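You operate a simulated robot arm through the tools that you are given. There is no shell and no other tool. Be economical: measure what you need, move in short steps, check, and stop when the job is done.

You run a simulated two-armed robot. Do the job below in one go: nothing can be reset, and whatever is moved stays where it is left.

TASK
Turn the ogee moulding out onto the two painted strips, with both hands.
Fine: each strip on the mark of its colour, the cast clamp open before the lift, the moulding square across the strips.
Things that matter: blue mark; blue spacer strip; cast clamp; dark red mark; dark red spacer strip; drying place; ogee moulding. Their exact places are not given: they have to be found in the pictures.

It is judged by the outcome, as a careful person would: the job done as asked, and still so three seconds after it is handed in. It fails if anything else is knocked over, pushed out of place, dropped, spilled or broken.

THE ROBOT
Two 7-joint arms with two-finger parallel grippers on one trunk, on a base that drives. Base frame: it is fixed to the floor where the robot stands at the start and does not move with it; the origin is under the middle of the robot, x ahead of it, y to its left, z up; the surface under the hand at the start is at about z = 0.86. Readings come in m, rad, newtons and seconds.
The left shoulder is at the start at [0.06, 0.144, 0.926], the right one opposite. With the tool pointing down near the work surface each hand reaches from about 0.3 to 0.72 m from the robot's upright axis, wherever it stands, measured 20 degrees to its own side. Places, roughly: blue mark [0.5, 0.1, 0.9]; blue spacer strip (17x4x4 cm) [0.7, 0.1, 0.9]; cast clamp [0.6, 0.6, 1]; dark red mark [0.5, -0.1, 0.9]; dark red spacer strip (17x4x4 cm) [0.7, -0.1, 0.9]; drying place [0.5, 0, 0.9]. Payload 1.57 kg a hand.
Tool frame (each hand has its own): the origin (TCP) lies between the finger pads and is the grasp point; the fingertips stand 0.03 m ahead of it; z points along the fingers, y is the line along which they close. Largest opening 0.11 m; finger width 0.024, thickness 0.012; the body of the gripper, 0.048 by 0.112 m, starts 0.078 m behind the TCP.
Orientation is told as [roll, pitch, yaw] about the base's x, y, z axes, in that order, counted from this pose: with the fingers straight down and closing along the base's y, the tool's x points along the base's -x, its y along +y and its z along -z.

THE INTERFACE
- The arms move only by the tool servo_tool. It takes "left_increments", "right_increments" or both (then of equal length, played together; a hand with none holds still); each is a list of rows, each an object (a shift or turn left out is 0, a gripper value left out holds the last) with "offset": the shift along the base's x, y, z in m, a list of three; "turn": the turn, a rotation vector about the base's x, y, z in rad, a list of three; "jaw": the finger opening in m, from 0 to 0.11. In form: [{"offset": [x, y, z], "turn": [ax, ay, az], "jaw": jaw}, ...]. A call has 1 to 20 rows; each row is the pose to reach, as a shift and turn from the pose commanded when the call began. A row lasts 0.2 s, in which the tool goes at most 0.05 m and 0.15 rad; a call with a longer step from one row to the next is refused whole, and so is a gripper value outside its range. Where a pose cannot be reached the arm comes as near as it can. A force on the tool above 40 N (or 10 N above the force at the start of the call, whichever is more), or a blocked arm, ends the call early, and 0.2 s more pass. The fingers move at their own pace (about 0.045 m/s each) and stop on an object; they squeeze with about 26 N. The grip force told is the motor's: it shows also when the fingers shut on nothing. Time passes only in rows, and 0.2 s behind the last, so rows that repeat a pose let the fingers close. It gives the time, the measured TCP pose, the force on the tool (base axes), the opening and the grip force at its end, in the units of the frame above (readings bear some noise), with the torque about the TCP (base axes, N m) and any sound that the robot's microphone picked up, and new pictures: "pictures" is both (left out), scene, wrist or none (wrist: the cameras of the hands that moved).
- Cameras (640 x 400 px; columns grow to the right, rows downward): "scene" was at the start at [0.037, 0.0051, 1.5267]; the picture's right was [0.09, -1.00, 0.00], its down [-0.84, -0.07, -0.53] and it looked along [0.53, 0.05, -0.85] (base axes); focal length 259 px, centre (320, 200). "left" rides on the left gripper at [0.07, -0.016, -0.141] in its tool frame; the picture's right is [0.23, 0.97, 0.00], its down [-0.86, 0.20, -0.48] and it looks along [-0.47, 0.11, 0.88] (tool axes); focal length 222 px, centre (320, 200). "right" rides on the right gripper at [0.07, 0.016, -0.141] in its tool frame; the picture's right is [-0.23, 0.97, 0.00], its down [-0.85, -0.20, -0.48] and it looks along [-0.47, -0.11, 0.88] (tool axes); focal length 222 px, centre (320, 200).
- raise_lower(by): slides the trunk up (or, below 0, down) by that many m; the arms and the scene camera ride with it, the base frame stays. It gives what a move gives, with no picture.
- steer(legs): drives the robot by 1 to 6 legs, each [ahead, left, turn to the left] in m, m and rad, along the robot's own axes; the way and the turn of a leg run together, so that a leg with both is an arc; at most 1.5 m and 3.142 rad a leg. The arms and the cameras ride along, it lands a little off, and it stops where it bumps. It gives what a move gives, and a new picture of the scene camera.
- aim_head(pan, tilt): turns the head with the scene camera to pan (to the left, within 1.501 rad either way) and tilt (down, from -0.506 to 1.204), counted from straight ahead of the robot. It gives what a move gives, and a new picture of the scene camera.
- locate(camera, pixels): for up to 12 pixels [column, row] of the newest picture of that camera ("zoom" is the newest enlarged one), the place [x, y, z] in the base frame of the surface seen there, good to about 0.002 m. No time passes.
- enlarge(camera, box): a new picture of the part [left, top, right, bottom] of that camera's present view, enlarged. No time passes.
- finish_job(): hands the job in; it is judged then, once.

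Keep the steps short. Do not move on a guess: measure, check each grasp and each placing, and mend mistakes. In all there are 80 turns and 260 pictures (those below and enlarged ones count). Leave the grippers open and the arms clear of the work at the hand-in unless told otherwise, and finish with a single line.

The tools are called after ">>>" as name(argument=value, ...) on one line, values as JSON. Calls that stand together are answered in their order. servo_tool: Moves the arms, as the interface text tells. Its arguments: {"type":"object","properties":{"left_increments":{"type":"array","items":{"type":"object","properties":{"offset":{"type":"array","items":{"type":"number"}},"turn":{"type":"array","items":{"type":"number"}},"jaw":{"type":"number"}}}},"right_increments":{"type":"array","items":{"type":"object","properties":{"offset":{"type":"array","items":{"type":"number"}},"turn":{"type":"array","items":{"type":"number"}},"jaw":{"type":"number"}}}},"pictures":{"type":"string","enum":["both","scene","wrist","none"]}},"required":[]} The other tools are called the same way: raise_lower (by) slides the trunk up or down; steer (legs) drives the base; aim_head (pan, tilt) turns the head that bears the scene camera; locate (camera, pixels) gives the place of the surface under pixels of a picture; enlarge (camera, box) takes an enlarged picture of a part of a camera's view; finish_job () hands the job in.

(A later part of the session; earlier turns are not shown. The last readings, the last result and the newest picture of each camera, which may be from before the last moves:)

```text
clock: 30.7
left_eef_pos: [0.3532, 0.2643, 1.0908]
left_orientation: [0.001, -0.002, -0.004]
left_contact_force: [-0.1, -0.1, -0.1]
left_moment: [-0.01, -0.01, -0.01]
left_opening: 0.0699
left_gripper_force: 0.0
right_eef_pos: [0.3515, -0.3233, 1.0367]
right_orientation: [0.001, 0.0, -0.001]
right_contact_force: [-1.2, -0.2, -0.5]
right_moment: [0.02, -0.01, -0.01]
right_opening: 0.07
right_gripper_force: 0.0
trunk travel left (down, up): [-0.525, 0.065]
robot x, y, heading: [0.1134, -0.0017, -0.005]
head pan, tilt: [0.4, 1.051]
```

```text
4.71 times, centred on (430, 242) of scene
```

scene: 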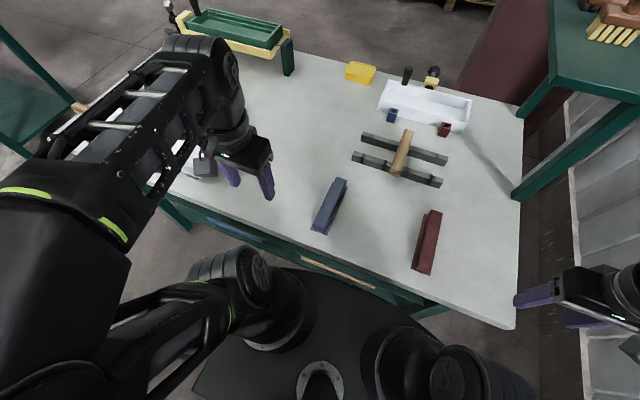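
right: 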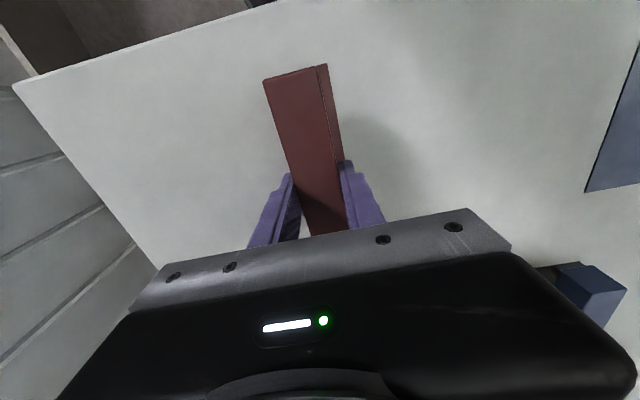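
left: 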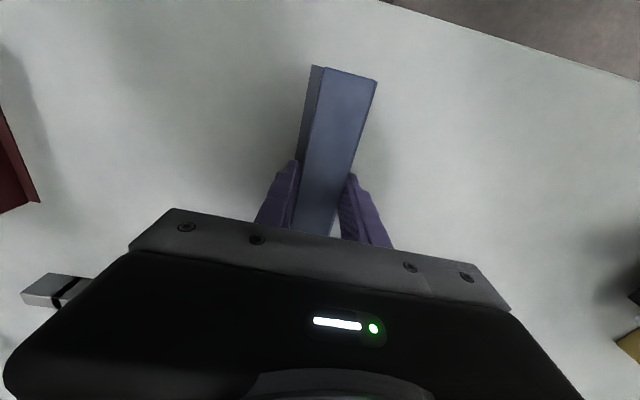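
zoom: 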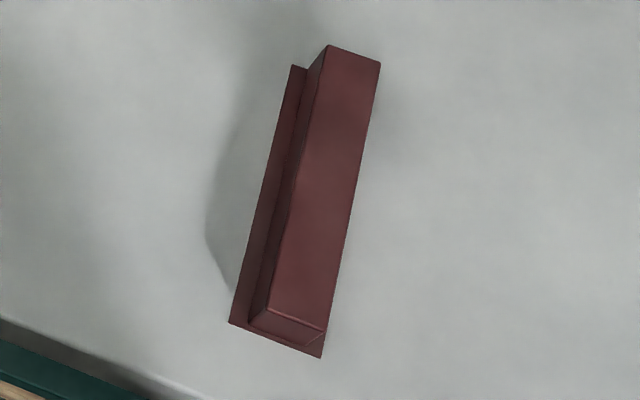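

Both strips are on their marks. Now I drive left 0.7 m to stand before the cast (its centre y≈0.71); both hands are above everything in their path.

>>> locate(camera="zoom", pixels=[[325, 190], [310, 270], [345, 80]])

>>> steer(legs=[[0, 0.35, 0]])

```text
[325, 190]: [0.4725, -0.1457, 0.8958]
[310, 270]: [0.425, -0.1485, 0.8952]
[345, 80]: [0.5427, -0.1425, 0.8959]
```

```text
clock: 33.0
left_eef_pos: [0.3551, 0.6093, 1.09]
left_orientation: [0.0, 0.0, -0.007]
left_contact_force: [0.2, 0.5, -0.5]
left_moment: [-0.01, -0.01, 0.02]
left_opening: 0.0701
left_gripper_force: 0.0
right_eef_pos: [0.3528, 0.0207, 1.0368]
right_orientation: [0.001, 0.001, -0.007]
right_contact_force: [1.1, 0.3, -0.1]
right_moment: [-0.01, 0.02, 0.02]
right_opening: 0.0699
right_gripper_force: 0.1
trunk travel left (down, up): [-0.525, 0.065]
robot x, y, heading: [0.1123, 0.3457, -0.007]
head pan, tilt: [0.4, 1.051]
```

scene: 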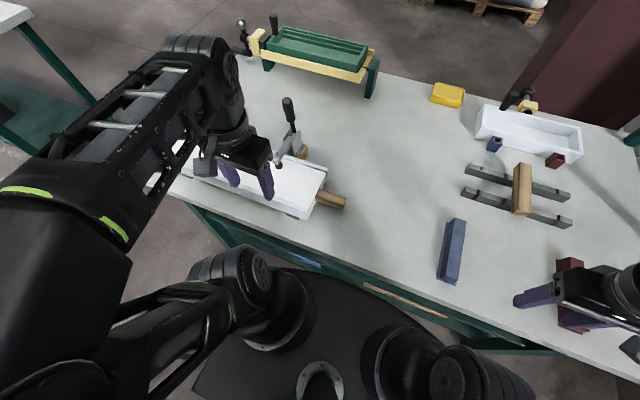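

>>> steer(legs=[[0, 0.36, 0.007]])

>>> aim_head(pan=0.0, tilt=1.05)

```text
clock: 35.3
left_eef_pos: [0.3565, 0.9666, 1.089]
left_orientation: [0.0, 0.001, -0.003]
left_contact_force: [0.0, 0.1, 0.3]
left_moment: [-0.05, 0.03, 0.02]
left_opening: 0.0702
left_gripper_force: 0.1
right_eef_pos: [0.3547, 0.3778, 1.0376]
right_orientation: [0.0, 0.0, -0.005]
right_contact_force: [0.3, 0.2, -0.6]
right_moment: [0.01, -0.03, -0.05]
right_opening: 0.0702
right_gripper_force: 0.0
trunk travel left (down, up): [-0.525, 0.065]
robot x, y, heading: [0.1163, 0.702, -0.002]
head pan, tilt: [0.4, 1.051]
```

scene: 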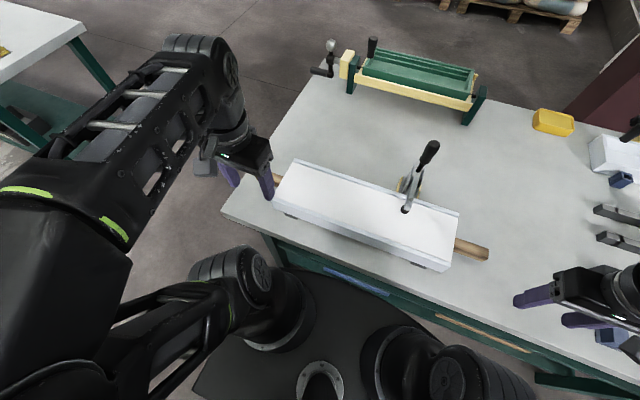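

```text
clock: 36.1
left_eef_pos: [0.3569, 0.9655, 1.0896]
left_orientation: [-0.001, -0.002, -0.004]
left_contact_force: [0.3, 0.7, 0.7]
left_moment: [-0.02, 0.04, -0.03]
left_opening: 0.0701
left_gripper_force: 0.1
right_eef_pos: [0.3547, 0.3758, 1.0365]
right_orientation: [0.0, 0.0, -0.003]
right_contact_force: [-0.2, -0.1, -0.6]
right_moment: [0.03, 0.01, 0.0]
right_opening: 0.0699
right_gripper_force: 0.1
trunk travel left (down, up): [-0.525, 0.065]
robot x, y, heading: [0.1136, 0.703, -0.007]
head pan, tilt: [0.0, 1.051]
```

scene: 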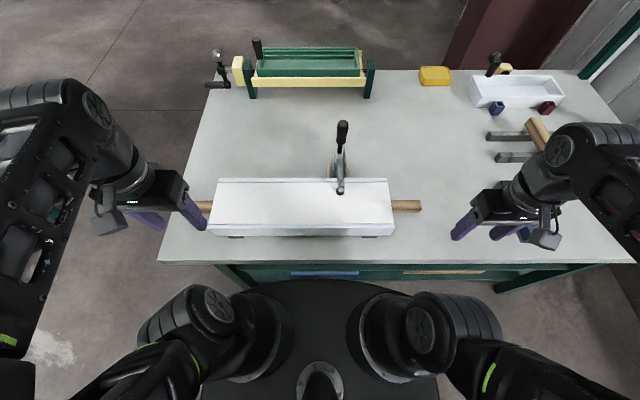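

Now a clear view of the cast and the clamp. I enlarge both.

>>> enlarge(camera="scene", box=[300, 110, 380, 210])

>>> locate(camera="zoom", pixels=[[328, 60], [325, 90], [322, 125], [320, 150], [314, 240], [317, 270], [318, 305], [317, 328], [340, 240], [285, 230]])

>>> enlarge(camera="scene", box=[180, 150, 440, 260])

```text
4.00 times, centred on (340, 160) of scene
```

zoom: 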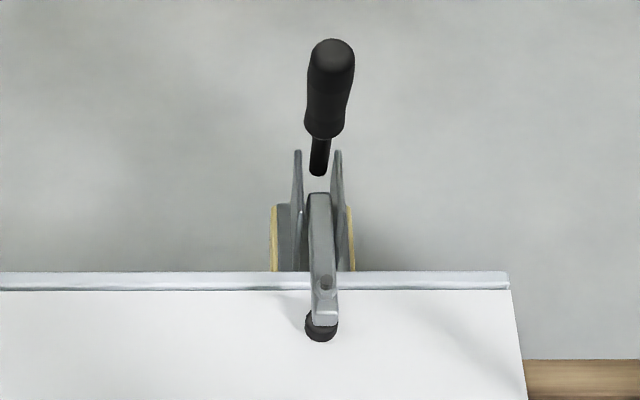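

```text
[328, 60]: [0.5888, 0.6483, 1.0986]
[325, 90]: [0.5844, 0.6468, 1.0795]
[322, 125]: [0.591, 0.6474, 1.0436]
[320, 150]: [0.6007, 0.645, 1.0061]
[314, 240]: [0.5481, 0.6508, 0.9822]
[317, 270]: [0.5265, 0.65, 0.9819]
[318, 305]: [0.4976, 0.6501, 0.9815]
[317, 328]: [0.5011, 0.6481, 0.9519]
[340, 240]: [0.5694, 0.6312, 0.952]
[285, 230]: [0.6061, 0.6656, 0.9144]
```

```text
2.46 times, centred on (310, 205) of scene
```

zoom: 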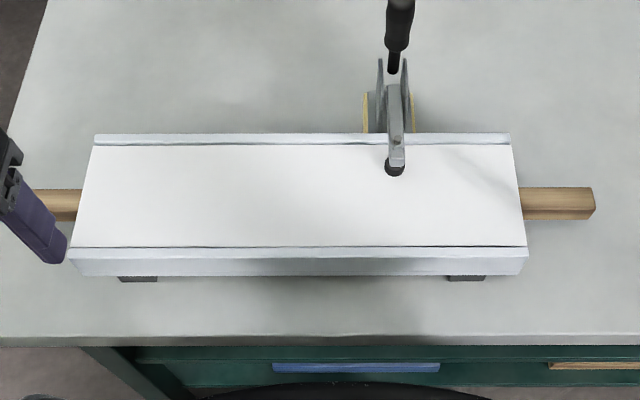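

The clamp lever stands upright (tip ≈ (0.587, 0.648, 1.105)), its arm lies forward on the cast. I bring the closed right fingers in front of the lever's grip, at x 0.55.

>>> servo_tool(right_increments=[{"offset": [0.0, 0.03, 0.03], "jaw": 0.0}, {"offset": [0.02, 0.068, 0.0635]}, {"offset": [0.04, 0.105, 0.0635]}, {"offset": [0.065, 0.14, 0.0635]}, {"offset": [0.09, 0.175, 0.0635]}, {"offset": [0.12, 0.205, 0.0635]}, {"offset": [0.15, 0.235, 0.0635]}, {"offset": [0.175, 0.262, 0.0635]}, {"offset": [0.19, 0.272, 0.0635]}, {"offset": [0.19, 0.272, 0.0635]}], pictures="scene")

>>> enlarge(camera="right", box=[160, 60, 480, 260])

```text
refused: row 2 steps farther than a row can; nothing moved
```

```text
2.00 times, centred on (320, 160) of right
```

zoom: 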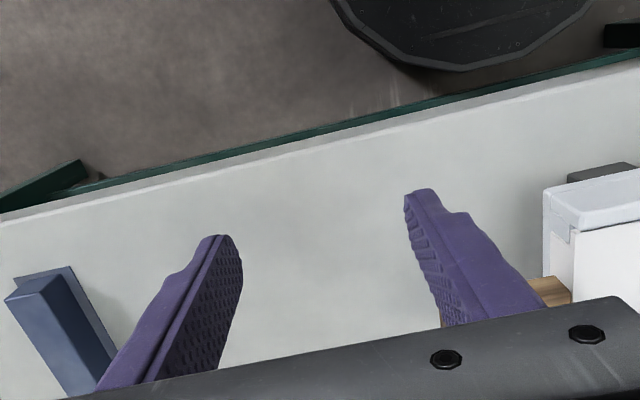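

>>> servo_tool(right_increments=[{"offset": [0.0, 0.02, 0.03], "jaw": 0.0}, {"offset": [0.015, 0.045, 0.06]}, {"offset": [0.035, 0.085, 0.0635]}, {"offset": [0.06, 0.12, 0.0635]}, {"offset": [0.085, 0.155, 0.0635]}, {"offset": [0.11, 0.19, 0.0635]}, {"offset": [0.14, 0.22, 0.0635]}, {"offset": [0.165, 0.25, 0.0635]}, {"offset": [0.19, 0.272, 0.0635]}, {"offset": [0.19, 0.272, 0.0635]}], pictures="both")

```text
clock: 38.3
left_eef_pos: [0.3564, 0.9649, 1.0903]
left_orientation: [0.0, 0.0, -0.003]
left_contact_force: [0.0, 0.1, -0.4]
left_moment: [0.02, 0.01, 0.0]
left_opening: 0.0699
left_gripper_force: 0.0
right_eef_pos: [0.5459, 0.6492, 1.1006]
right_orientation: [-0.001, -0.002, -0.006]
right_contact_force: [0.1, 0.2, -0.1]
right_moment: [-0.01, -0.02, -0.03]
right_opening: 0.0001
right_gripper_force: 21.1
trunk travel left (down, up): [-0.525, 0.065]
robot x, y, heading: [0.1144, 0.7004, -0.002]
head pan, tilt: [0.0, 1.051]
```

scene: 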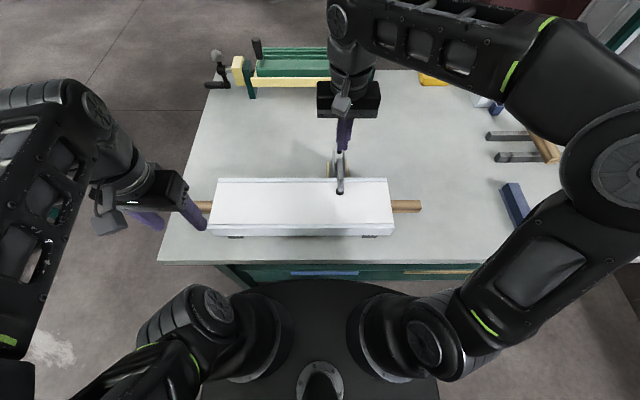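
right: 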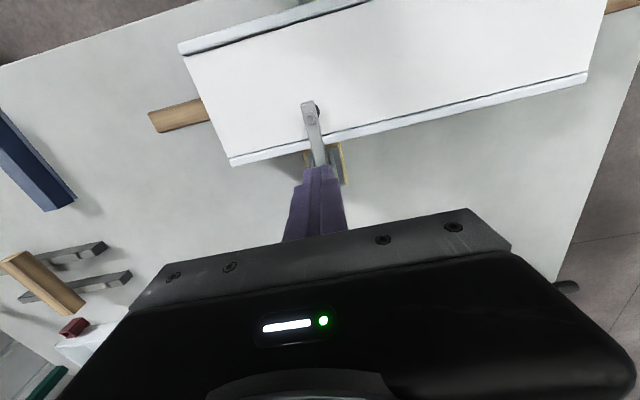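

In front of the lever. I push it gently away (+x) by up to 0.06.

>>> servo_tool(right_increments=[{"offset": [0.012, 0, 0]}, {"offset": [0.024, 0, 0]}, {"offset": [0.034, 0, 0]}, {"offset": [0.044, 0, 0]}, {"offset": [0.052, 0, -0.001]}, {"offset": [0.06, 0, -0.002]}], pictures="both")

```text
clock: 39.7
left_eef_pos: [0.3561, 0.9659, 1.09]
left_orientation: [0.0, 0.0, -0.003]
left_contact_force: [0.3, 0.0, 0.3]
left_moment: [-0.03, 0.0, -0.01]
left_opening: 0.07
left_gripper_force: 0.0
right_eef_pos: [0.6059, 0.6482, 1.0986]
right_orientation: [0.002, 0.001, -0.002]
right_contact_force: [0.5, -0.3, -0.6]
right_moment: [-0.02, 0.0, 0.0]
right_opening: 0.0001
right_gripper_force: 21.3
trunk travel left (down, up): [-0.525, 0.065]
robot x, y, heading: [0.1143, 0.702, -0.005]
head pan, tilt: [0.0, 1.051]
```

scene: 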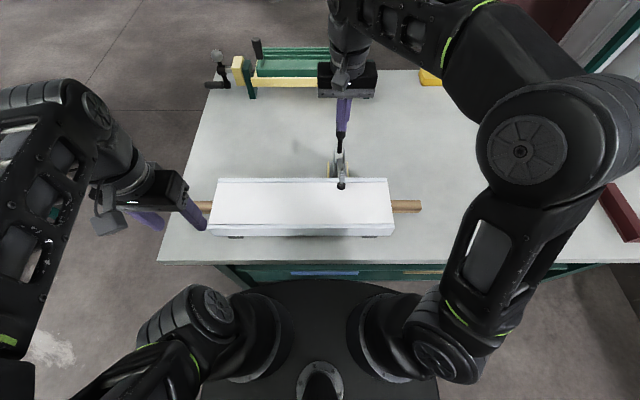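
right: 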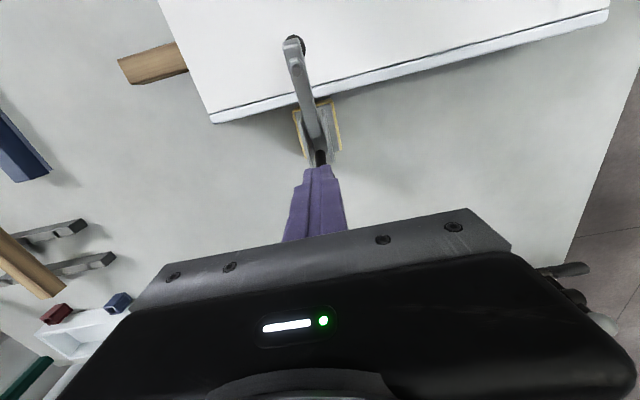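

The lever goes back with no force and the arm is rising. Continue along the arc.

>>> servo_tool(right_increments=[{"offset": [0.012, 0, -0.004]}, {"offset": [0.024, 0, -0.009]}, {"offset": [0.034, 0, -0.015]}, {"offset": [0.044, 0, -0.022]}, {"offset": [0.052, 0, -0.03]}, {"offset": [0.06, 0, -0.038]}, {"offset": [0.068, 0, -0.046]}], pictures="both")

```text
clock: 41.3
left_eef_pos: [0.3526, 0.9655, 1.0909]
left_orientation: [-0.001, -0.003, -0.005]
left_contact_force: [0.3, -0.3, -0.3]
left_moment: [0.0, -0.01, -0.01]
left_opening: 0.0698
left_gripper_force: 0.0
right_eef_pos: [0.6697, 0.6491, 1.0561]
right_orientation: [0.003, -0.005, -0.004]
right_contact_force: [-17.5, -4.8, 25.3]
right_moment: [-0.23, 0.21, -0.09]
right_opening: 0.0003
right_gripper_force: 21.0
trunk travel left (down, up): [-0.525, 0.065]
robot x, y, heading: [0.1146, 0.6972, -0.007]
head pan, tilt: [0.0, 1.051]
```

scene: 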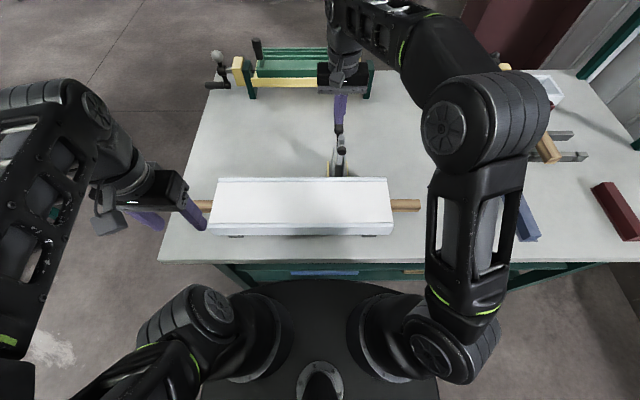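
right: 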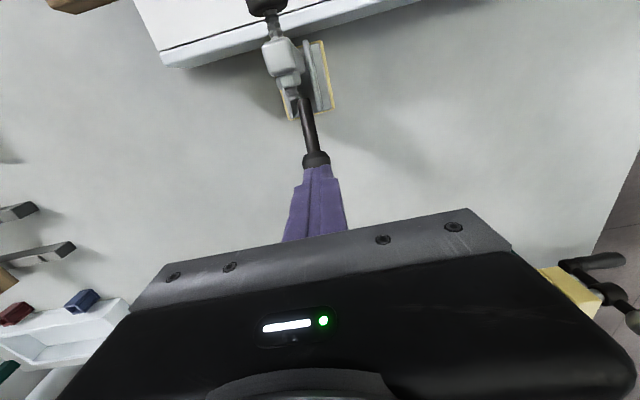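

End stop reached; the arm stands up. I lift the hand straight up a little, then check that the clamp stays open.

>>> servo_tool(right_increments=[{"offset": [-0.004, 0, 0.02]}, {"offset": [-0.006, 0, 0.06]}, {"offset": [-0.01, 0, 0.1]}, {"offset": [-0.03, -0.03, 0.12]}, {"offset": [-0.06, -0.06, 0.12]}, {"offset": [-0.09, -0.09, 0.12]}, {"offset": [-0.12, -0.12, 0.12]}, {"offset": [-0.15, -0.15, 0.12]}, {"offset": [-0.18, -0.18, 0.12]}, {"offset": [-0.21, -0.21, 0.12]}, {"offset": [-0.24, -0.24, 0.1]}, {"offset": [-0.27, -0.27, 0.08], "jaw": 0.11}, {"offset": [-0.27, -0.27, 0.06], "jaw": 0.11}, {"offset": [-0.27, -0.27, 0.06], "jaw": 0.11}], pictures="scene")

>>> enlarge(camera="scene", box=[280, 90, 400, 210])

```text
clock: 44.3
left_eef_pos: [0.3551, 0.9648, 1.0901]
left_orientation: [0.0, 0.001, -0.004]
left_contact_force: [-0.4, 0.3, -1.5]
left_moment: [0.04, -0.02, -0.01]
left_opening: 0.0702
left_gripper_force: 0.1
right_eef_pos: [0.4046, 0.3781, 1.1155]
right_orientation: [0.002, -0.001, -0.003]
right_contact_force: [-0.3, -0.3, -0.4]
right_moment: [0.05, -0.01, -0.01]
right_opening: 0.0679
right_gripper_force: 0.0
right hand out of reach, approached as far as the arm can: row 1, 2, 3, 4, 5, 6, 7, 8, 9, 10, 11, 12
trunk travel left (down, up): [-0.525, 0.065]
robot x, y, heading: [0.1147, 0.6989, -0.007]
head pan, tilt: [0.0, 1.051]
```

scene: 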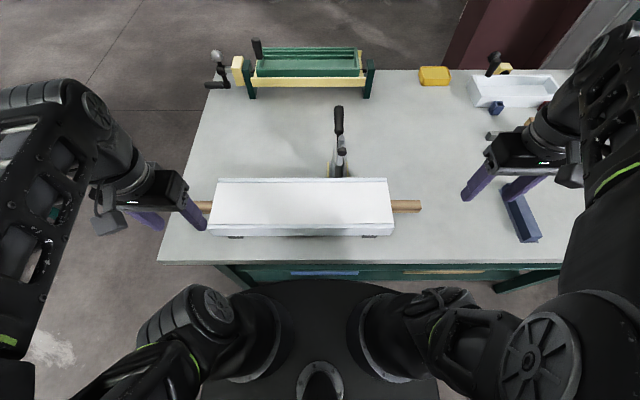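

```text
3.33 times, centred on (340, 150) of scene
```

zoom: 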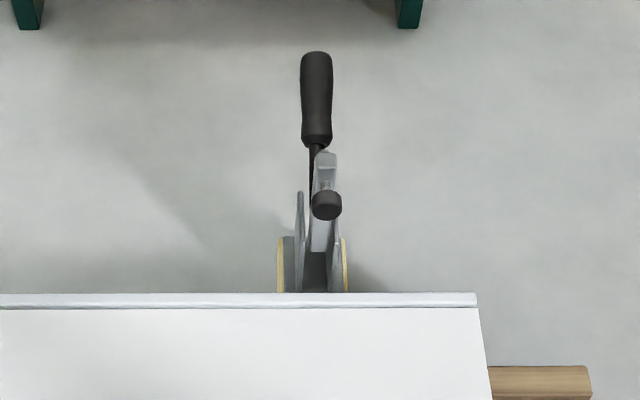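

The clamp stays open. Now measure the cast, its rims and the wooden lath ends.

>>> locate(camera="zoom", pixels=[[327, 205], [325, 165], [316, 60], [240, 300], [240, 350]])

>>> enlarge(camera="scene", box=[360, 170, 440, 250])

>>> locate(camera="zoom", pixels=[[300, 245], [400, 245], [470, 245], [300, 285], [400, 285], [470, 290], [262, 300], [480, 275], [240, 200], [200, 420], [250, 480], [100, 470]])

>>> enlarge(camera="scene", box=[180, 170, 260, 250])

```text
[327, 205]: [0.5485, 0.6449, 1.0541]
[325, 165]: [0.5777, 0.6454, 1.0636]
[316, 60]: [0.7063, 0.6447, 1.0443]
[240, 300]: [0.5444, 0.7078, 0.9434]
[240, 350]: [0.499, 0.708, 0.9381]
```

```text
5.00 times, centred on (400, 210) of scene
```

zoom: 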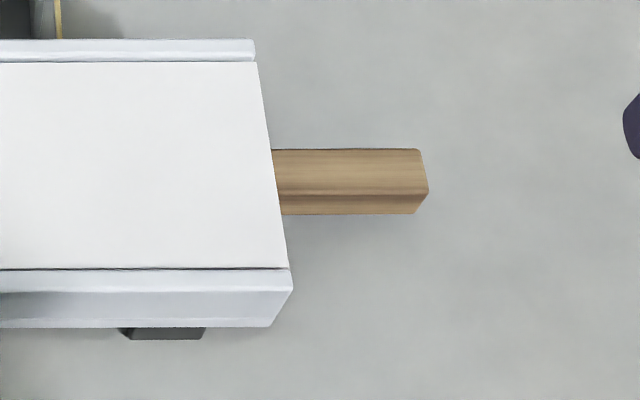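

```text
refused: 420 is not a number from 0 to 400
```

```text
5.00 times, centred on (220, 210) of scene
```

zoom: 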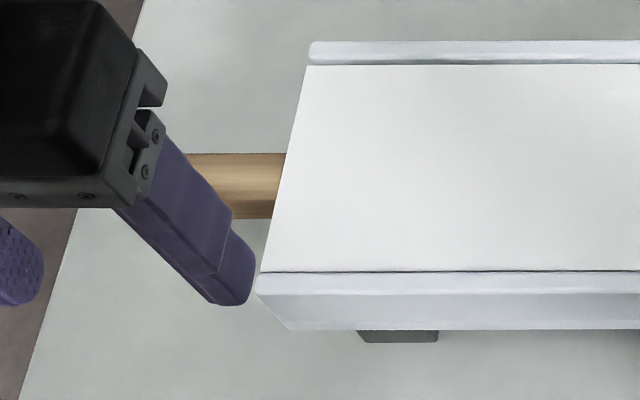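

>>> locate(camera="zoom", pixels=[[210, 160], [250, 160], [250, 200], [250, 215], [281, 158], [270, 215], [305, 70], [264, 268], [340, 50], [340, 280], [285, 325]])

>>> enlarge(camera="scene", box=[360, 170, 440, 250])

>>> locate(camera="zoom", pixels=[[300, 155], [400, 155], [417, 155], [300, 190], [400, 190], [400, 208], [410, 208], [280, 200], [254, 68], [284, 265], [240, 50], [240, 280]])

```text
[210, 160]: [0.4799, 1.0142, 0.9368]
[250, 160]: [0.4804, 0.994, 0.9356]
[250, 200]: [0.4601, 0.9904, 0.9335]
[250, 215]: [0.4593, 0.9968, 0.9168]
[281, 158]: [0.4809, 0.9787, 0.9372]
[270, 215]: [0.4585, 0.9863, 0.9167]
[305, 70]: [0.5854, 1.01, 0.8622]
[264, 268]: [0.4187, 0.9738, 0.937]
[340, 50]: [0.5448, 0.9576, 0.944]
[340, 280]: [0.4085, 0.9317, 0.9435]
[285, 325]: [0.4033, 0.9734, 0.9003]
```

```text
5.00 times, centred on (400, 210) of scene
```

zoom: 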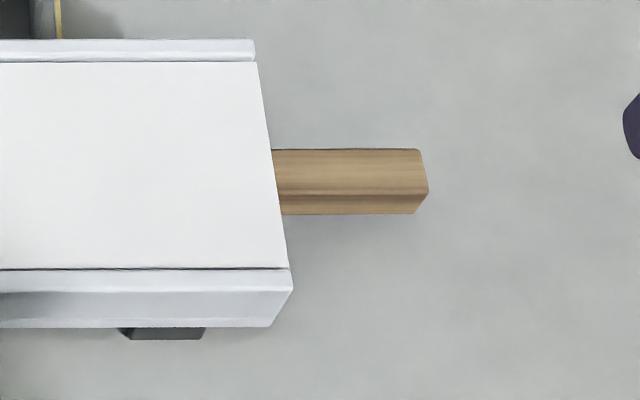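

```text
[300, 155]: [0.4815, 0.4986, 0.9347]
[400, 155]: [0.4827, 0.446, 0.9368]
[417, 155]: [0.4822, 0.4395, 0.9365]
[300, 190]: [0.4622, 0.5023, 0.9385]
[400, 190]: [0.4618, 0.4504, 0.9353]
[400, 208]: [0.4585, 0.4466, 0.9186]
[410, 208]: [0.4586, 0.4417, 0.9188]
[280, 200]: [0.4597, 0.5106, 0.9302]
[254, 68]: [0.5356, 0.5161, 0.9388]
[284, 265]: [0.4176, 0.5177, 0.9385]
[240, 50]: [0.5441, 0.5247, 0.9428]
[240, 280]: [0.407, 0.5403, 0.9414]
```

Lath: top z 0.936, x 0.459–0.484 (centre 0.4715); exposed right y 0.436–0.514, left from 0.978 on. I turn both hands 90° (closing along x), mirrored, and bring them above the lath ends at z≈1.02.

>>> servo_tool(right_increments=[{"offset": [0.006, 0.0085, 0], "turn": [0, 0, 0.1428], "jaw": 0.08}, {"offset": [0.012, 0.017, -0.005], "turn": [0, 0, 0.2856]}, {"offset": [0.018, 0.0255, -0.01], "turn": [0, 0, 0.4284]}, {"offset": [0.024, 0.034, -0.02], "turn": [0, 0, 0.5712]}, {"offset": [0.03, 0.0425, -0.03], "turn": [0, 0, 0.714]}, {"offset": [0.036, 0.051, -0.04], "turn": [0, 0, 0.8568]}, {"offset": [0.042, 0.0595, -0.05], "turn": [0, 0, 0.9996]}, {"offset": [0.048, 0.068, -0.06], "turn": [0, 0, 1.1424]}, {"offset": [0.054, 0.0765, -0.07], "turn": [0, 0, 1.2852]}, {"offset": [0.06, 0.085, -0.08], "turn": [0, 0, 1.428]}, {"offset": [0.0669, 0.094, -0.0955], "turn": [0, 0, 1.571]}, {"offset": [0.0669, 0.094, -0.0955], "turn": [0, 0, 1.571]}], left_increments=[{"offset": [0.0105, 0.005, 0], "turn": [0, 0, -0.1428], "jaw": 0.08}, {"offset": [0.021, 0.01, -0.005], "turn": [0, 0, -0.2856]}, {"offset": [0.0315, 0.015, -0.01], "turn": [0, 0, -0.4284]}, {"offset": [0.042, 0.02, -0.015], "turn": [0, 0, -0.5712]}, {"offset": [0.0525, 0.025, -0.02], "turn": [0, 0, -0.714]}, {"offset": [0.063, 0.03, -0.03], "turn": [0, 0, -0.8568]}, {"offset": [0.0735, 0.035, -0.04], "turn": [0, 0, -0.9996]}, {"offset": [0.084, 0.04, -0.05], "turn": [0, 0, -1.1424]}, {"offset": [0.0945, 0.045, -0.06], "turn": [0, 0, -1.2852]}, {"offset": [0.105, 0.05, -0.065], "turn": [0, 0, -1.428]}, {"offset": [0.1165, 0.055, -0.07], "turn": [0, 0, -1.571]}, {"offset": [0.1165, 0.055, -0.07], "turn": [0, 0, -1.571]}], pictures="both")

```text
clock: 46.9
left_eef_pos: [0.4728, 1.0207, 1.0198]
left_orientation: [0.001, 0.002, -1.576]
left_contact_force: [-0.3, 0.2, -0.8]
left_moment: [0.01, 0.0, 0.01]
left_opening: 0.0799
left_gripper_force: 0.0
right_eef_pos: [0.47, 0.4744, 1.0176]
right_orientation: [0.0, 0.0, 1.57]
right_contact_force: [0.8, -0.5, 0.6]
right_moment: [0.02, 0.0, -0.01]
right_opening: 0.0799
right_gripper_force: 0.0
trunk travel left (down, up): [-0.525, 0.065]
robot x, y, heading: [0.1124, 0.7014, -0.009]
head pan, tilt: [0.0, 1.051]
```

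scene: 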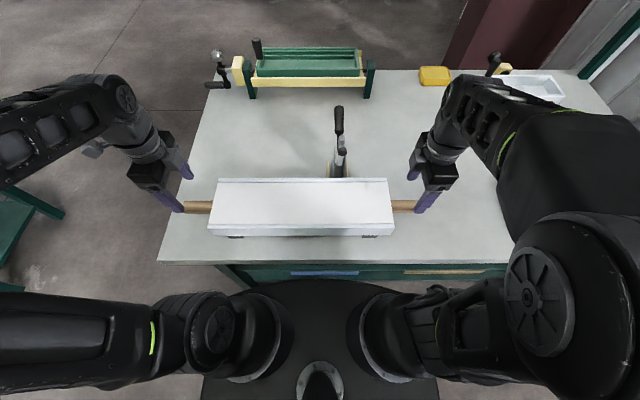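
right: 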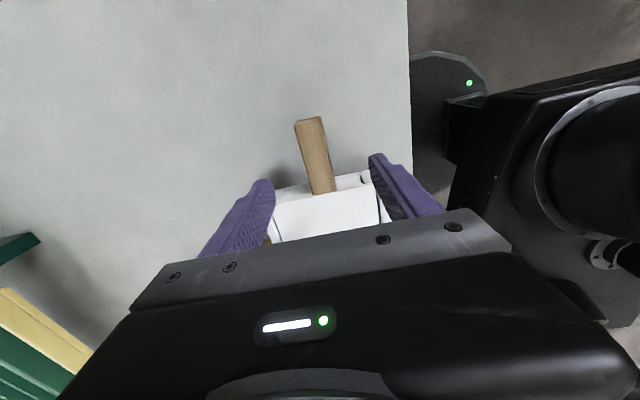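
left: 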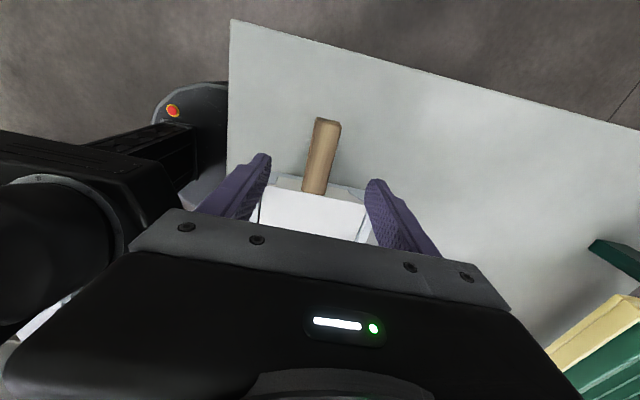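

Both reach. Measure the lath ends from the wrist cameras.

>>> enlarge(camera="right", box=[240, 100, 400, 250])

>>> locate(camera="right", pixels=[[298, 122], [320, 122], [314, 188], [331, 186], [301, 140], [310, 200], [290, 190]])

>>> locate(camera="left", pixels=[[318, 122], [337, 124], [305, 188], [324, 190], [318, 200], [340, 187]])

```text
2.67 times, centred on (320, 175) of right
```

zoom: 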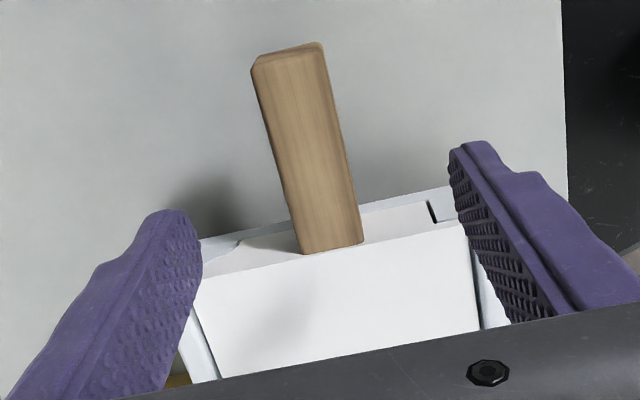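

```text
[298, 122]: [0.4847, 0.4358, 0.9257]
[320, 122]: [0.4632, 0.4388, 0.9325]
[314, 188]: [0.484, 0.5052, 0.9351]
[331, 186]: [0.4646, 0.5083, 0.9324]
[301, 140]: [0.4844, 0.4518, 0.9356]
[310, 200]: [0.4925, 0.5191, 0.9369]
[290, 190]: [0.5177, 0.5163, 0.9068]
```

```text
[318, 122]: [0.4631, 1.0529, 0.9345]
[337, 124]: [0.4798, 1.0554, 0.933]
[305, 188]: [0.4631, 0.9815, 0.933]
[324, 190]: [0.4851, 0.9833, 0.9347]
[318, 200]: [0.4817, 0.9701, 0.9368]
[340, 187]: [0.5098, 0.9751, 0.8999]
```

Ogee section is visible at the end, the lath runs out of it, centred x≈0.4735. Lower both hands to z 0.924 and close.

>>> servo_tool(right_increments=[{"offset": [0.002, -0.002, -0.03]}, {"offset": [0.003, -0.002, -0.06]}, {"offset": [0.003, -0.002, -0.094]}, {"offset": [0.003, -0.002, -0.094], "jaw": 0.05}, {"offset": [0.003, -0.002, -0.094], "jaw": 0.03}, {"offset": [0.003, -0.002, -0.094], "jaw": 0.015}, {"offset": [0.003, -0.002, -0.094], "jaw": 0.015}, {"offset": [0.003, -0.002, -0.094], "jaw": 0.015}], left_increments=[{"offset": [0.001, 0, -0.03]}, {"offset": [0.001, 0, -0.06]}, {"offset": [0.001, 0, -0.095]}, {"offset": [0.001, 0, -0.095], "jaw": 0.05}, {"offset": [0.001, 0, -0.095], "jaw": 0.03}, {"offset": [0.001, 0, -0.095], "jaw": 0.015}, {"offset": [0.001, 0, -0.095], "jaw": 0.015}, {"offset": [0.001, 0, -0.095], "jaw": 0.015}], pictures="both")

```text
clock: 48.7
left_eef_pos: [0.4746, 1.0212, 0.9235]
left_orientation: [0.001, 0.001, -1.575]
left_contact_force: [0.0, -0.6, -0.2]
left_moment: [0.18, -0.04, 0.34]
left_opening: 0.0279
left_gripper_force: 26.3
right_eef_pos: [0.4739, 0.4742, 0.9217]
right_orientation: [0.0, 0.0, 1.567]
right_contact_force: [2.5, -0.4, 4.5]
right_moment: [0.13, -0.16, 0.36]
right_opening: 0.0279
right_gripper_force: 25.9
trunk travel left (down, up): [-0.525, 0.065]
robot x, y, heading: [0.113, 0.7023, -0.007]
head pan, tilt: [0.0, 1.051]
```

scene: 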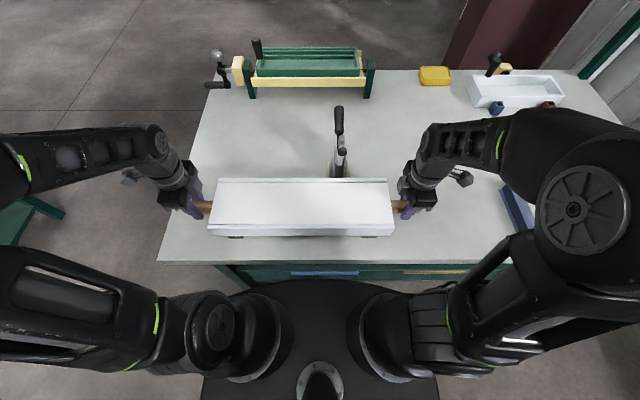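
right: 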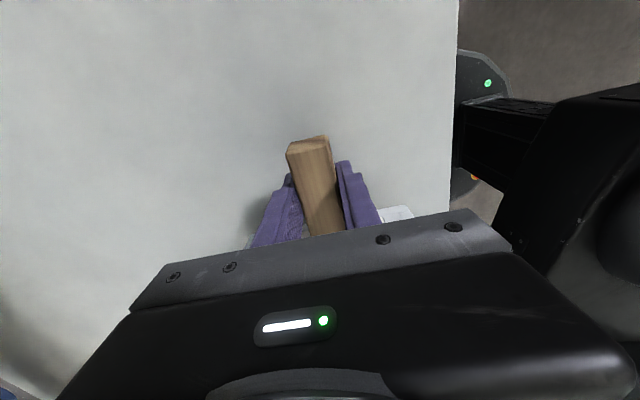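
left: 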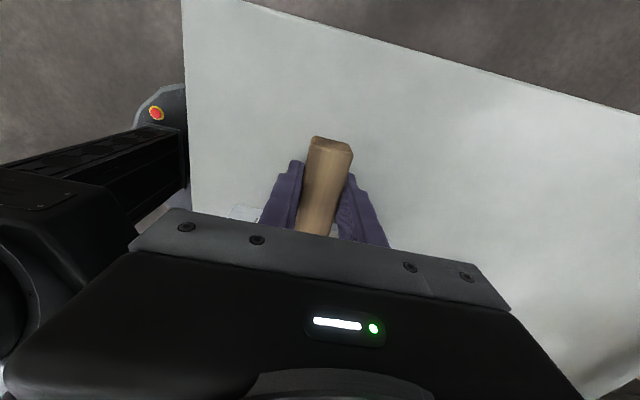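

Both grips hold the lath (0.028 opening, 26 N). Lift slowly 3 cm together.

>>> servo_tool(right_increments=[{"offset": [0, 0, 0.005]}, {"offset": [0, 0, 0.01]}, {"offset": [0, 0, 0.015]}, {"offset": [0, 0, 0.02]}, {"offset": [0, 0, 0.025]}, {"offset": [0, 0, 0.03]}], left_increments=[{"offset": [0, 0, 0.005]}, {"offset": [0, 0, 0.01]}, {"offset": [0, 0, 0.015]}, {"offset": [0, 0, 0.02]}, {"offset": [0, 0, 0.025]}, {"offset": [0, 0, 0.03]}], pictures="scene")

>>> enlarge(camera="scene", box=[180, 150, 440, 260])

```text
clock: 50.1
left_eef_pos: [0.4748, 1.0186, 0.9547]
left_orientation: [-0.003, -0.002, -1.576]
left_contact_force: [0.4, -17.2, -7.7]
left_moment: [-0.04, 0.11, 0.42]
left_opening: 0.0281
left_gripper_force: 26.2
right_eef_pos: [0.4728, 0.4715, 0.9517]
right_orientation: [0.002, -0.003, 1.567]
right_contact_force: [-0.8, 17.6, -7.6]
right_moment: [0.09, -0.15, 0.28]
right_opening: 0.0278
right_gripper_force: 25.8
trunk travel left (down, up): [-0.525, 0.065]
robot x, y, heading: [0.1168, 0.7001, -0.008]
head pan, tilt: [0.0, 1.051]
```

scene: 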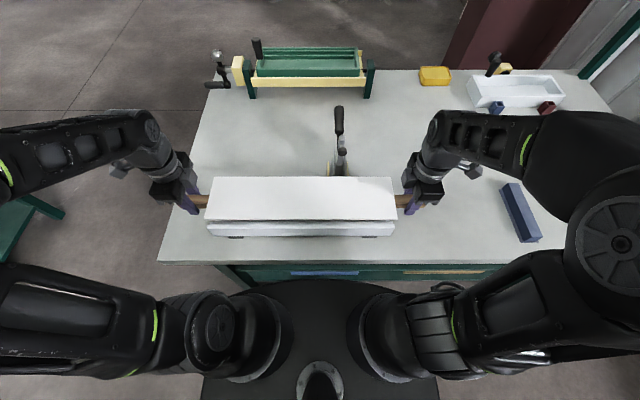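

```text
2.46 times, centred on (310, 205) of scene
```

zoom: 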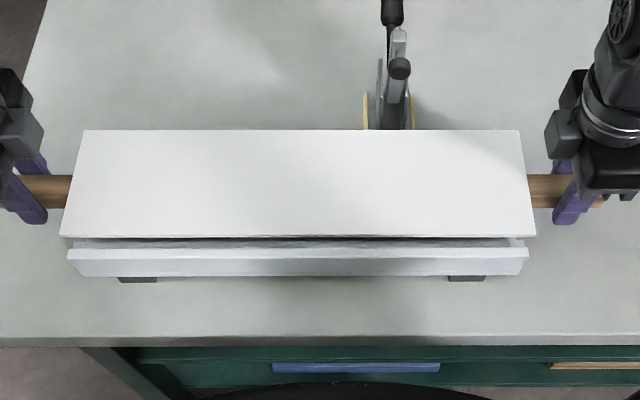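

The moulding comes free and the mould stays. There is ~17 N tension between the hands; I ease each 2 mm inward, lift to z≈1.01 and draw 3 cm toward me to clear the clamp arm.

>>> servo_tool(right_increments=[{"offset": [0, 0.002, 0.005]}, {"offset": [0, 0.002, 0.015]}, {"offset": [0, 0.002, 0.025]}, {"offset": [-0.005, 0.002, 0.035]}, {"offset": [-0.012, 0.002, 0.045]}, {"offset": [-0.02, 0.002, 0.053]}, {"offset": [-0.03, 0.002, 0.058]}, {"offset": [-0.03, 0.002, 0.058]}], left_increments=[{"offset": [0, -0.002, 0.005]}, {"offset": [0, -0.002, 0.015]}, {"offset": [0, -0.002, 0.025]}, {"offset": [-0.005, -0.002, 0.034]}, {"offset": [-0.012, -0.002, 0.043]}, {"offset": [-0.02, -0.002, 0.051]}, {"offset": [-0.03, -0.002, 0.056]}, {"offset": [-0.03, -0.002, 0.056]}], pictures="scene")

```text
clock: 51.9
left_eef_pos: [0.4449, 1.018, 1.0104]
left_orientation: [-0.003, 0.0, -1.574]
left_contact_force: [1.4, 16.7, -7.5]
left_moment: [0.15, 0.04, 0.34]
left_opening: 0.0281
left_gripper_force: 25.8
right_eef_pos: [0.4442, 0.4729, 1.0104]
right_orientation: [0.002, 0.001, 1.566]
right_contact_force: [-1.3, -16.5, -7.1]
right_moment: [-0.1, -0.09, 0.42]
right_opening: 0.0278
right_gripper_force: 26.4
trunk travel left (down, up): [-0.525, 0.065]
robot x, y, heading: [0.1143, 0.7014, -0.004]
head pan, tilt: [0.0, 1.051]
```

scene: 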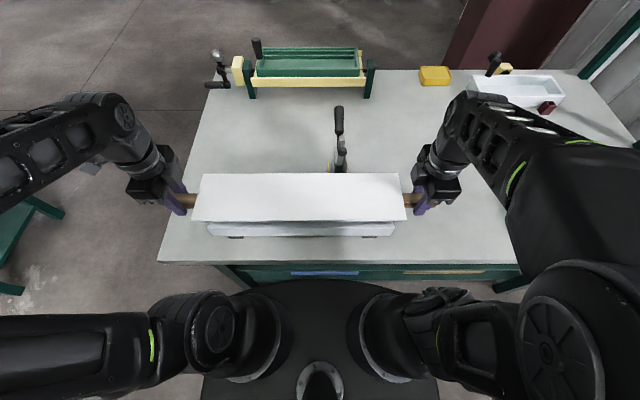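

Now slight compression; back off 1 mm each, then drive right in two parts.

>>> servo_tool(right_increments=[{"offset": [0, -0.001, 0]}, {"offset": [0, -0.001, 0]}], left_increments=[{"offset": [0, 0.001, 0]}, {"offset": [0, 0.001, 0]}], pictures="none")

>>> steer(legs=[[0, -0.35, 0]])

```text
clock: 52.5
left_eef_pos: [0.4445, 1.0184, 1.0107]
left_orientation: [-0.002, -0.003, -1.576]
left_contact_force: [1.5, -0.2, -7.3]
left_moment: [0.65, 0.09, 0.61]
left_opening: 0.028
left_gripper_force: 26.4
right_eef_pos: [0.4439, 0.4732, 1.0101]
right_orientation: [0.001, -0.001, 1.567]
right_contact_force: [-1.7, 0.6, -7.7]
right_moment: [-0.7, -0.08, 0.17]
right_opening: 0.028
right_gripper_force: 25.9
trunk travel left (down, up): [-0.525, 0.065]
robot x, y, heading: [0.1147, 0.6997, -0.005]
head pan, tilt: [0.0, 1.051]
```

```text
clock: 54.8
left_eef_pos: [0.4439, 0.6684, 1.0109]
left_orientation: [0.0, 0.0, -1.579]
left_contact_force: [2.5, -17.5, -8.7]
left_moment: [-0.11, 0.1, 0.35]
left_opening: 0.0278
left_gripper_force: 26.1
right_eef_pos: [0.441, 0.1195, 1.0101]
right_orientation: [0.001, 0.001, 1.562]
right_contact_force: [-1.5, 15.7, -7.3]
right_moment: [0.2, -0.04, 0.28]
right_opening: 0.0281
right_gripper_force: 25.7
trunk travel left (down, up): [-0.525, 0.065]
robot x, y, heading: [0.1119, 0.3489, -0.014]
head pan, tilt: [0.0, 1.051]
```

scene: 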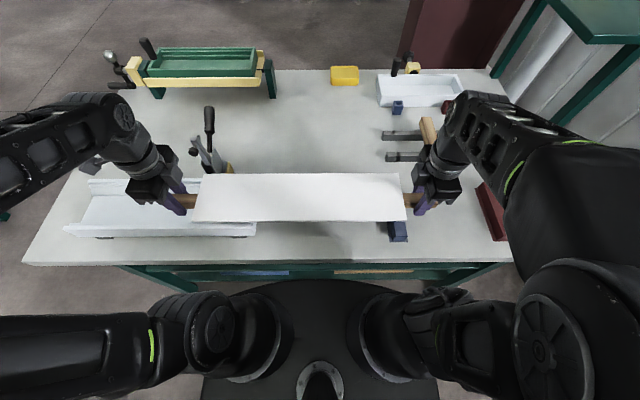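

Good. Next −0.398 m, correcting heading by +0.013.

>>> steer(legs=[[0, -0.398, 0.013]])

```text
clock: 57.3
left_eef_pos: [0.4395, 0.2736, 1.0114]
left_orientation: [0.0, -0.001, -1.57]
left_contact_force: [1.9, -0.1, -7.7]
left_moment: [-0.01, 0.01, 0.31]
left_opening: 0.0279
left_gripper_force: 26.3
right_eef_pos: [0.4414, -0.2745, 1.0105]
right_orientation: [0.002, -0.002, 1.573]
right_contact_force: [-0.9, -1.5, -6.8]
right_moment: [0.61, 0.02, 0.3]
right_opening: 0.0278
right_gripper_force: 25.7
trunk travel left (down, up): [-0.525, 0.065]
robot x, y, heading: [0.1126, -0.0463, -0.0]
head pan, tilt: [0.0, 1.051]
```

scene: 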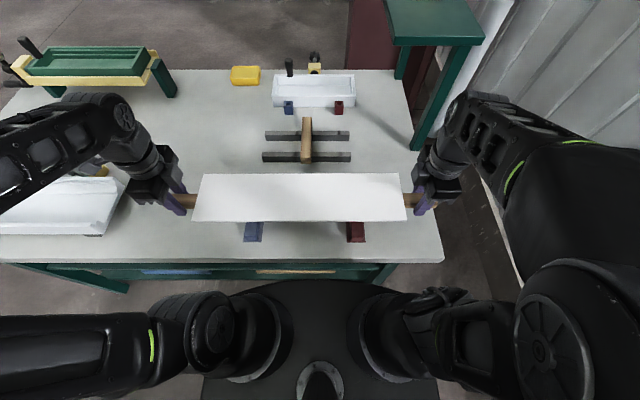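

Measure the moulding's corners for squareness and centring.

>>> locate(camera="scene", pixels=[[203, 176], [396, 175], [196, 219], [403, 217], [300, 176], [300, 217], [254, 232], [356, 232]])

```text
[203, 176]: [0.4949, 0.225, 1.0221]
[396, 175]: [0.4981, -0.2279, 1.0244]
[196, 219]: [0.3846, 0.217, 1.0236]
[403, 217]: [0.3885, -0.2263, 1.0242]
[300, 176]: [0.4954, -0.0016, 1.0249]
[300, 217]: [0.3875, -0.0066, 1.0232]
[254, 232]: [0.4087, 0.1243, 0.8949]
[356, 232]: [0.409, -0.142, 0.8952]
```

Centre (0.4425, −0.003), almost square. Shift +x (left 0.0355, right 0.033) above the strips, and lower to z≈0.95.

>>> servo_tool(right_increments=[{"offset": [0.008, -0.0005, 0]}, {"offset": [0.016, -0.0005, 0]}, {"offset": [0.025, -0.0005, 0]}, {"offset": [0.033, -0.0005, 0]}, {"offset": [0.033, -0.0005, -0.015]}, {"offset": [0.033, -0.0005, -0.03]}, {"offset": [0.033, -0.0005, -0.045]}, {"offset": [0.033, -0.0005, -0.055]}, {"offset": [0.033, -0.0005, -0.055]}], left_increments=[{"offset": [0.0085, -0.0005, 0]}, {"offset": [0.0175, -0.0005, 0]}, {"offset": [0.027, -0.0005, 0]}, {"offset": [0.0355, -0.0005, 0]}, {"offset": [0.0355, -0.0005, -0.015]}, {"offset": [0.0355, -0.0005, -0.03]}, {"offset": [0.0355, -0.0005, -0.045]}, {"offset": [0.0355, -0.0005, -0.055]}, {"offset": [0.0355, -0.0005, -0.055]}], pictures="both")

>>> enlarge(camera="scene", box=[180, 150, 420, 250])

```text
clock: 59.3
left_eef_pos: [0.4749, 0.2739, 0.9566]
left_orientation: [-0.002, -0.002, -1.571]
left_contact_force: [-2.0, 4.6, -4.3]
left_moment: [-0.79, 0.05, -0.69]
left_opening: 0.0281
left_gripper_force: 26.0
right_eef_pos: [0.4737, -0.2747, 0.9554]
right_orientation: [0.002, 0.0, 1.573]
right_contact_force: [2.2, -3.9, -10.1]
right_moment: [-0.66, -0.02, -0.61]
right_opening: 0.0278
right_gripper_force: 25.8
trunk travel left (down, up): [-0.525, 0.065]
robot x, y, heading: [0.1128, -0.0464, 0.003]
head pan, tilt: [0.0, 1.051]
```

scene: 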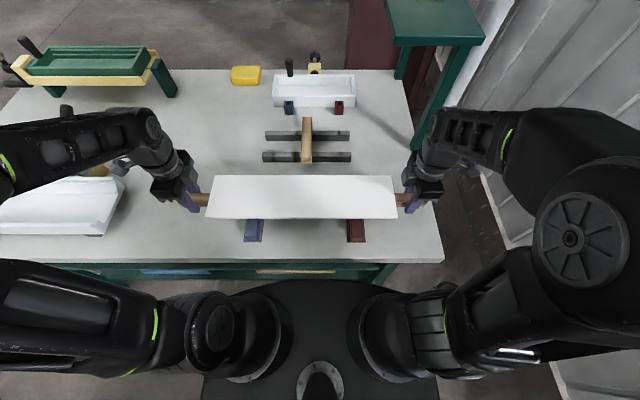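
right: 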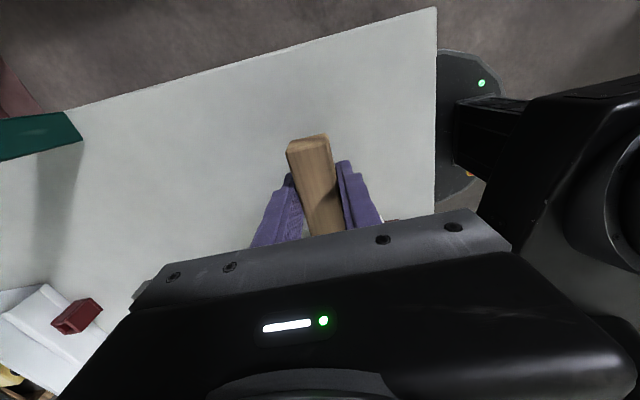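
left: 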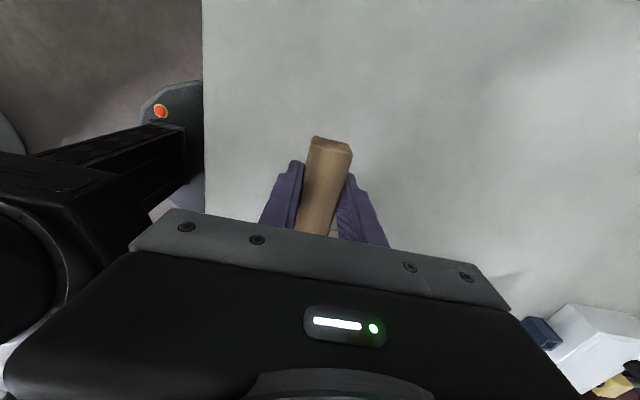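

```text
2.67 times, centred on (300, 200) of scene
```

zoom: 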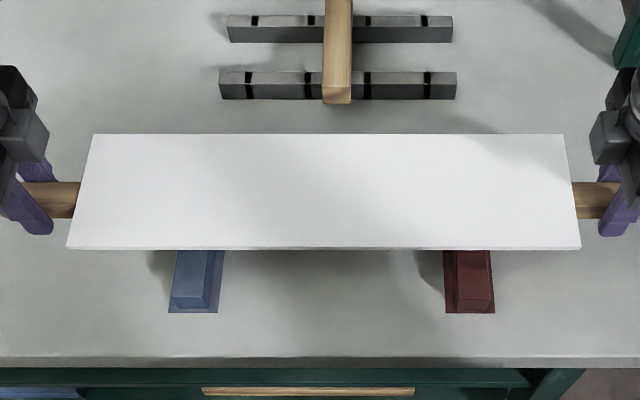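

Square over both strips. Lower gently in small steps, watching the vertical force.

>>> servo_tool(right_increments=[{"offset": [0, 0, -0.004]}, {"offset": [0, 0, -0.008]}, {"offset": [0, 0, -0.012]}, {"offset": [0, 0, -0.015]}], left_increments=[{"offset": [0, 0, -0.004]}, {"offset": [0, 0, -0.008]}, {"offset": [0, 0, -0.012]}, {"offset": [0, 0, -0.016]}], pictures="none")

>>> enlarge(camera="scene", box=[230, 190, 390, 250])

```text
clock: 60.3
left_eef_pos: [0.4758, 0.2732, 0.9397]
left_orientation: [-0.003, -0.003, -1.57]
left_contact_force: [-1.9, 5.4, -4.4]
left_moment: [-0.76, 0.04, -0.64]
left_opening: 0.0278
left_gripper_force: 26.1
right_eef_pos: [0.4736, -0.2745, 0.9411]
right_orientation: [0.001, 0.0, 1.571]
right_contact_force: [3.1, -4.4, -9.5]
right_moment: [-0.62, 0.02, -0.53]
right_opening: 0.0278
right_gripper_force: 26.1
trunk travel left (down, up): [-0.525, 0.065]
robot x, y, heading: [0.1117, -0.0449, -0.003]
head pan, tilt: [0.0, 1.051]
```

```text
4.00 times, centred on (310, 220) of scene
```

zoom: 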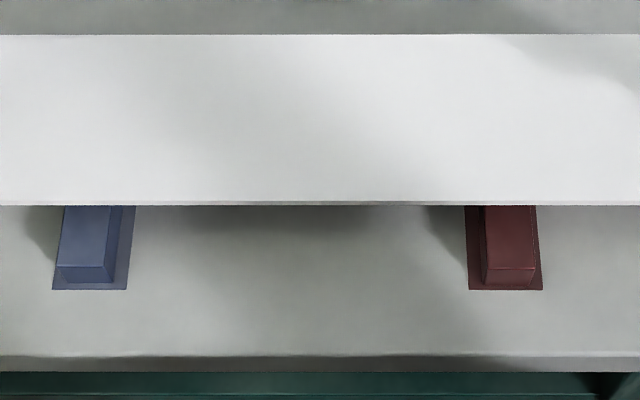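

>>> servo_tool(right_increments=[{"offset": [0, 0, -0.003]}, {"offset": [0, 0, -0.006]}, {"offset": [0, 0, -0.008]}, {"offset": [0, 0, -0.01]}], left_increments=[{"offset": [0, 0, -0.002]}, {"offset": [0, 0, -0.005]}, {"offset": [0, 0, -0.007]}, {"offset": [0, 0, -0.009]}], pictures="none")

>>> enlarge(camera="scene", box=[180, 150, 420, 250])

```text
clock: 61.3
left_eef_pos: [0.4735, 0.2735, 0.9309]
left_orientation: [-0.002, -0.002, -1.57]
left_contact_force: [-2.7, 5.3, -8.4]
left_moment: [0.13, 0.0, -0.82]
left_opening: 0.0277
left_gripper_force: 26.4
right_eef_pos: [0.4725, -0.273, 0.9301]
right_orientation: [0.001, 0.001, 1.57]
right_contact_force: [3.5, -4.5, -5.7]
right_moment: [0.75, -0.01, -0.68]
right_opening: 0.0277
right_gripper_force: 26.3
trunk travel left (down, up): [-0.525, 0.065]
robot x, y, heading: [0.1117, -0.0456, -0.001]
head pan, tilt: [0.0, 1.051]
```

```text
2.67 times, centred on (300, 200) of scene
```

zoom: 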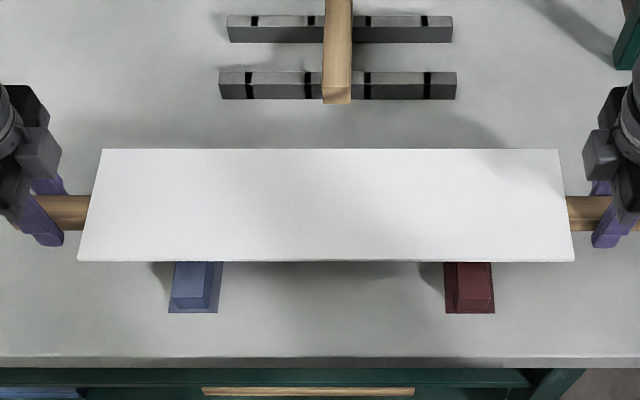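

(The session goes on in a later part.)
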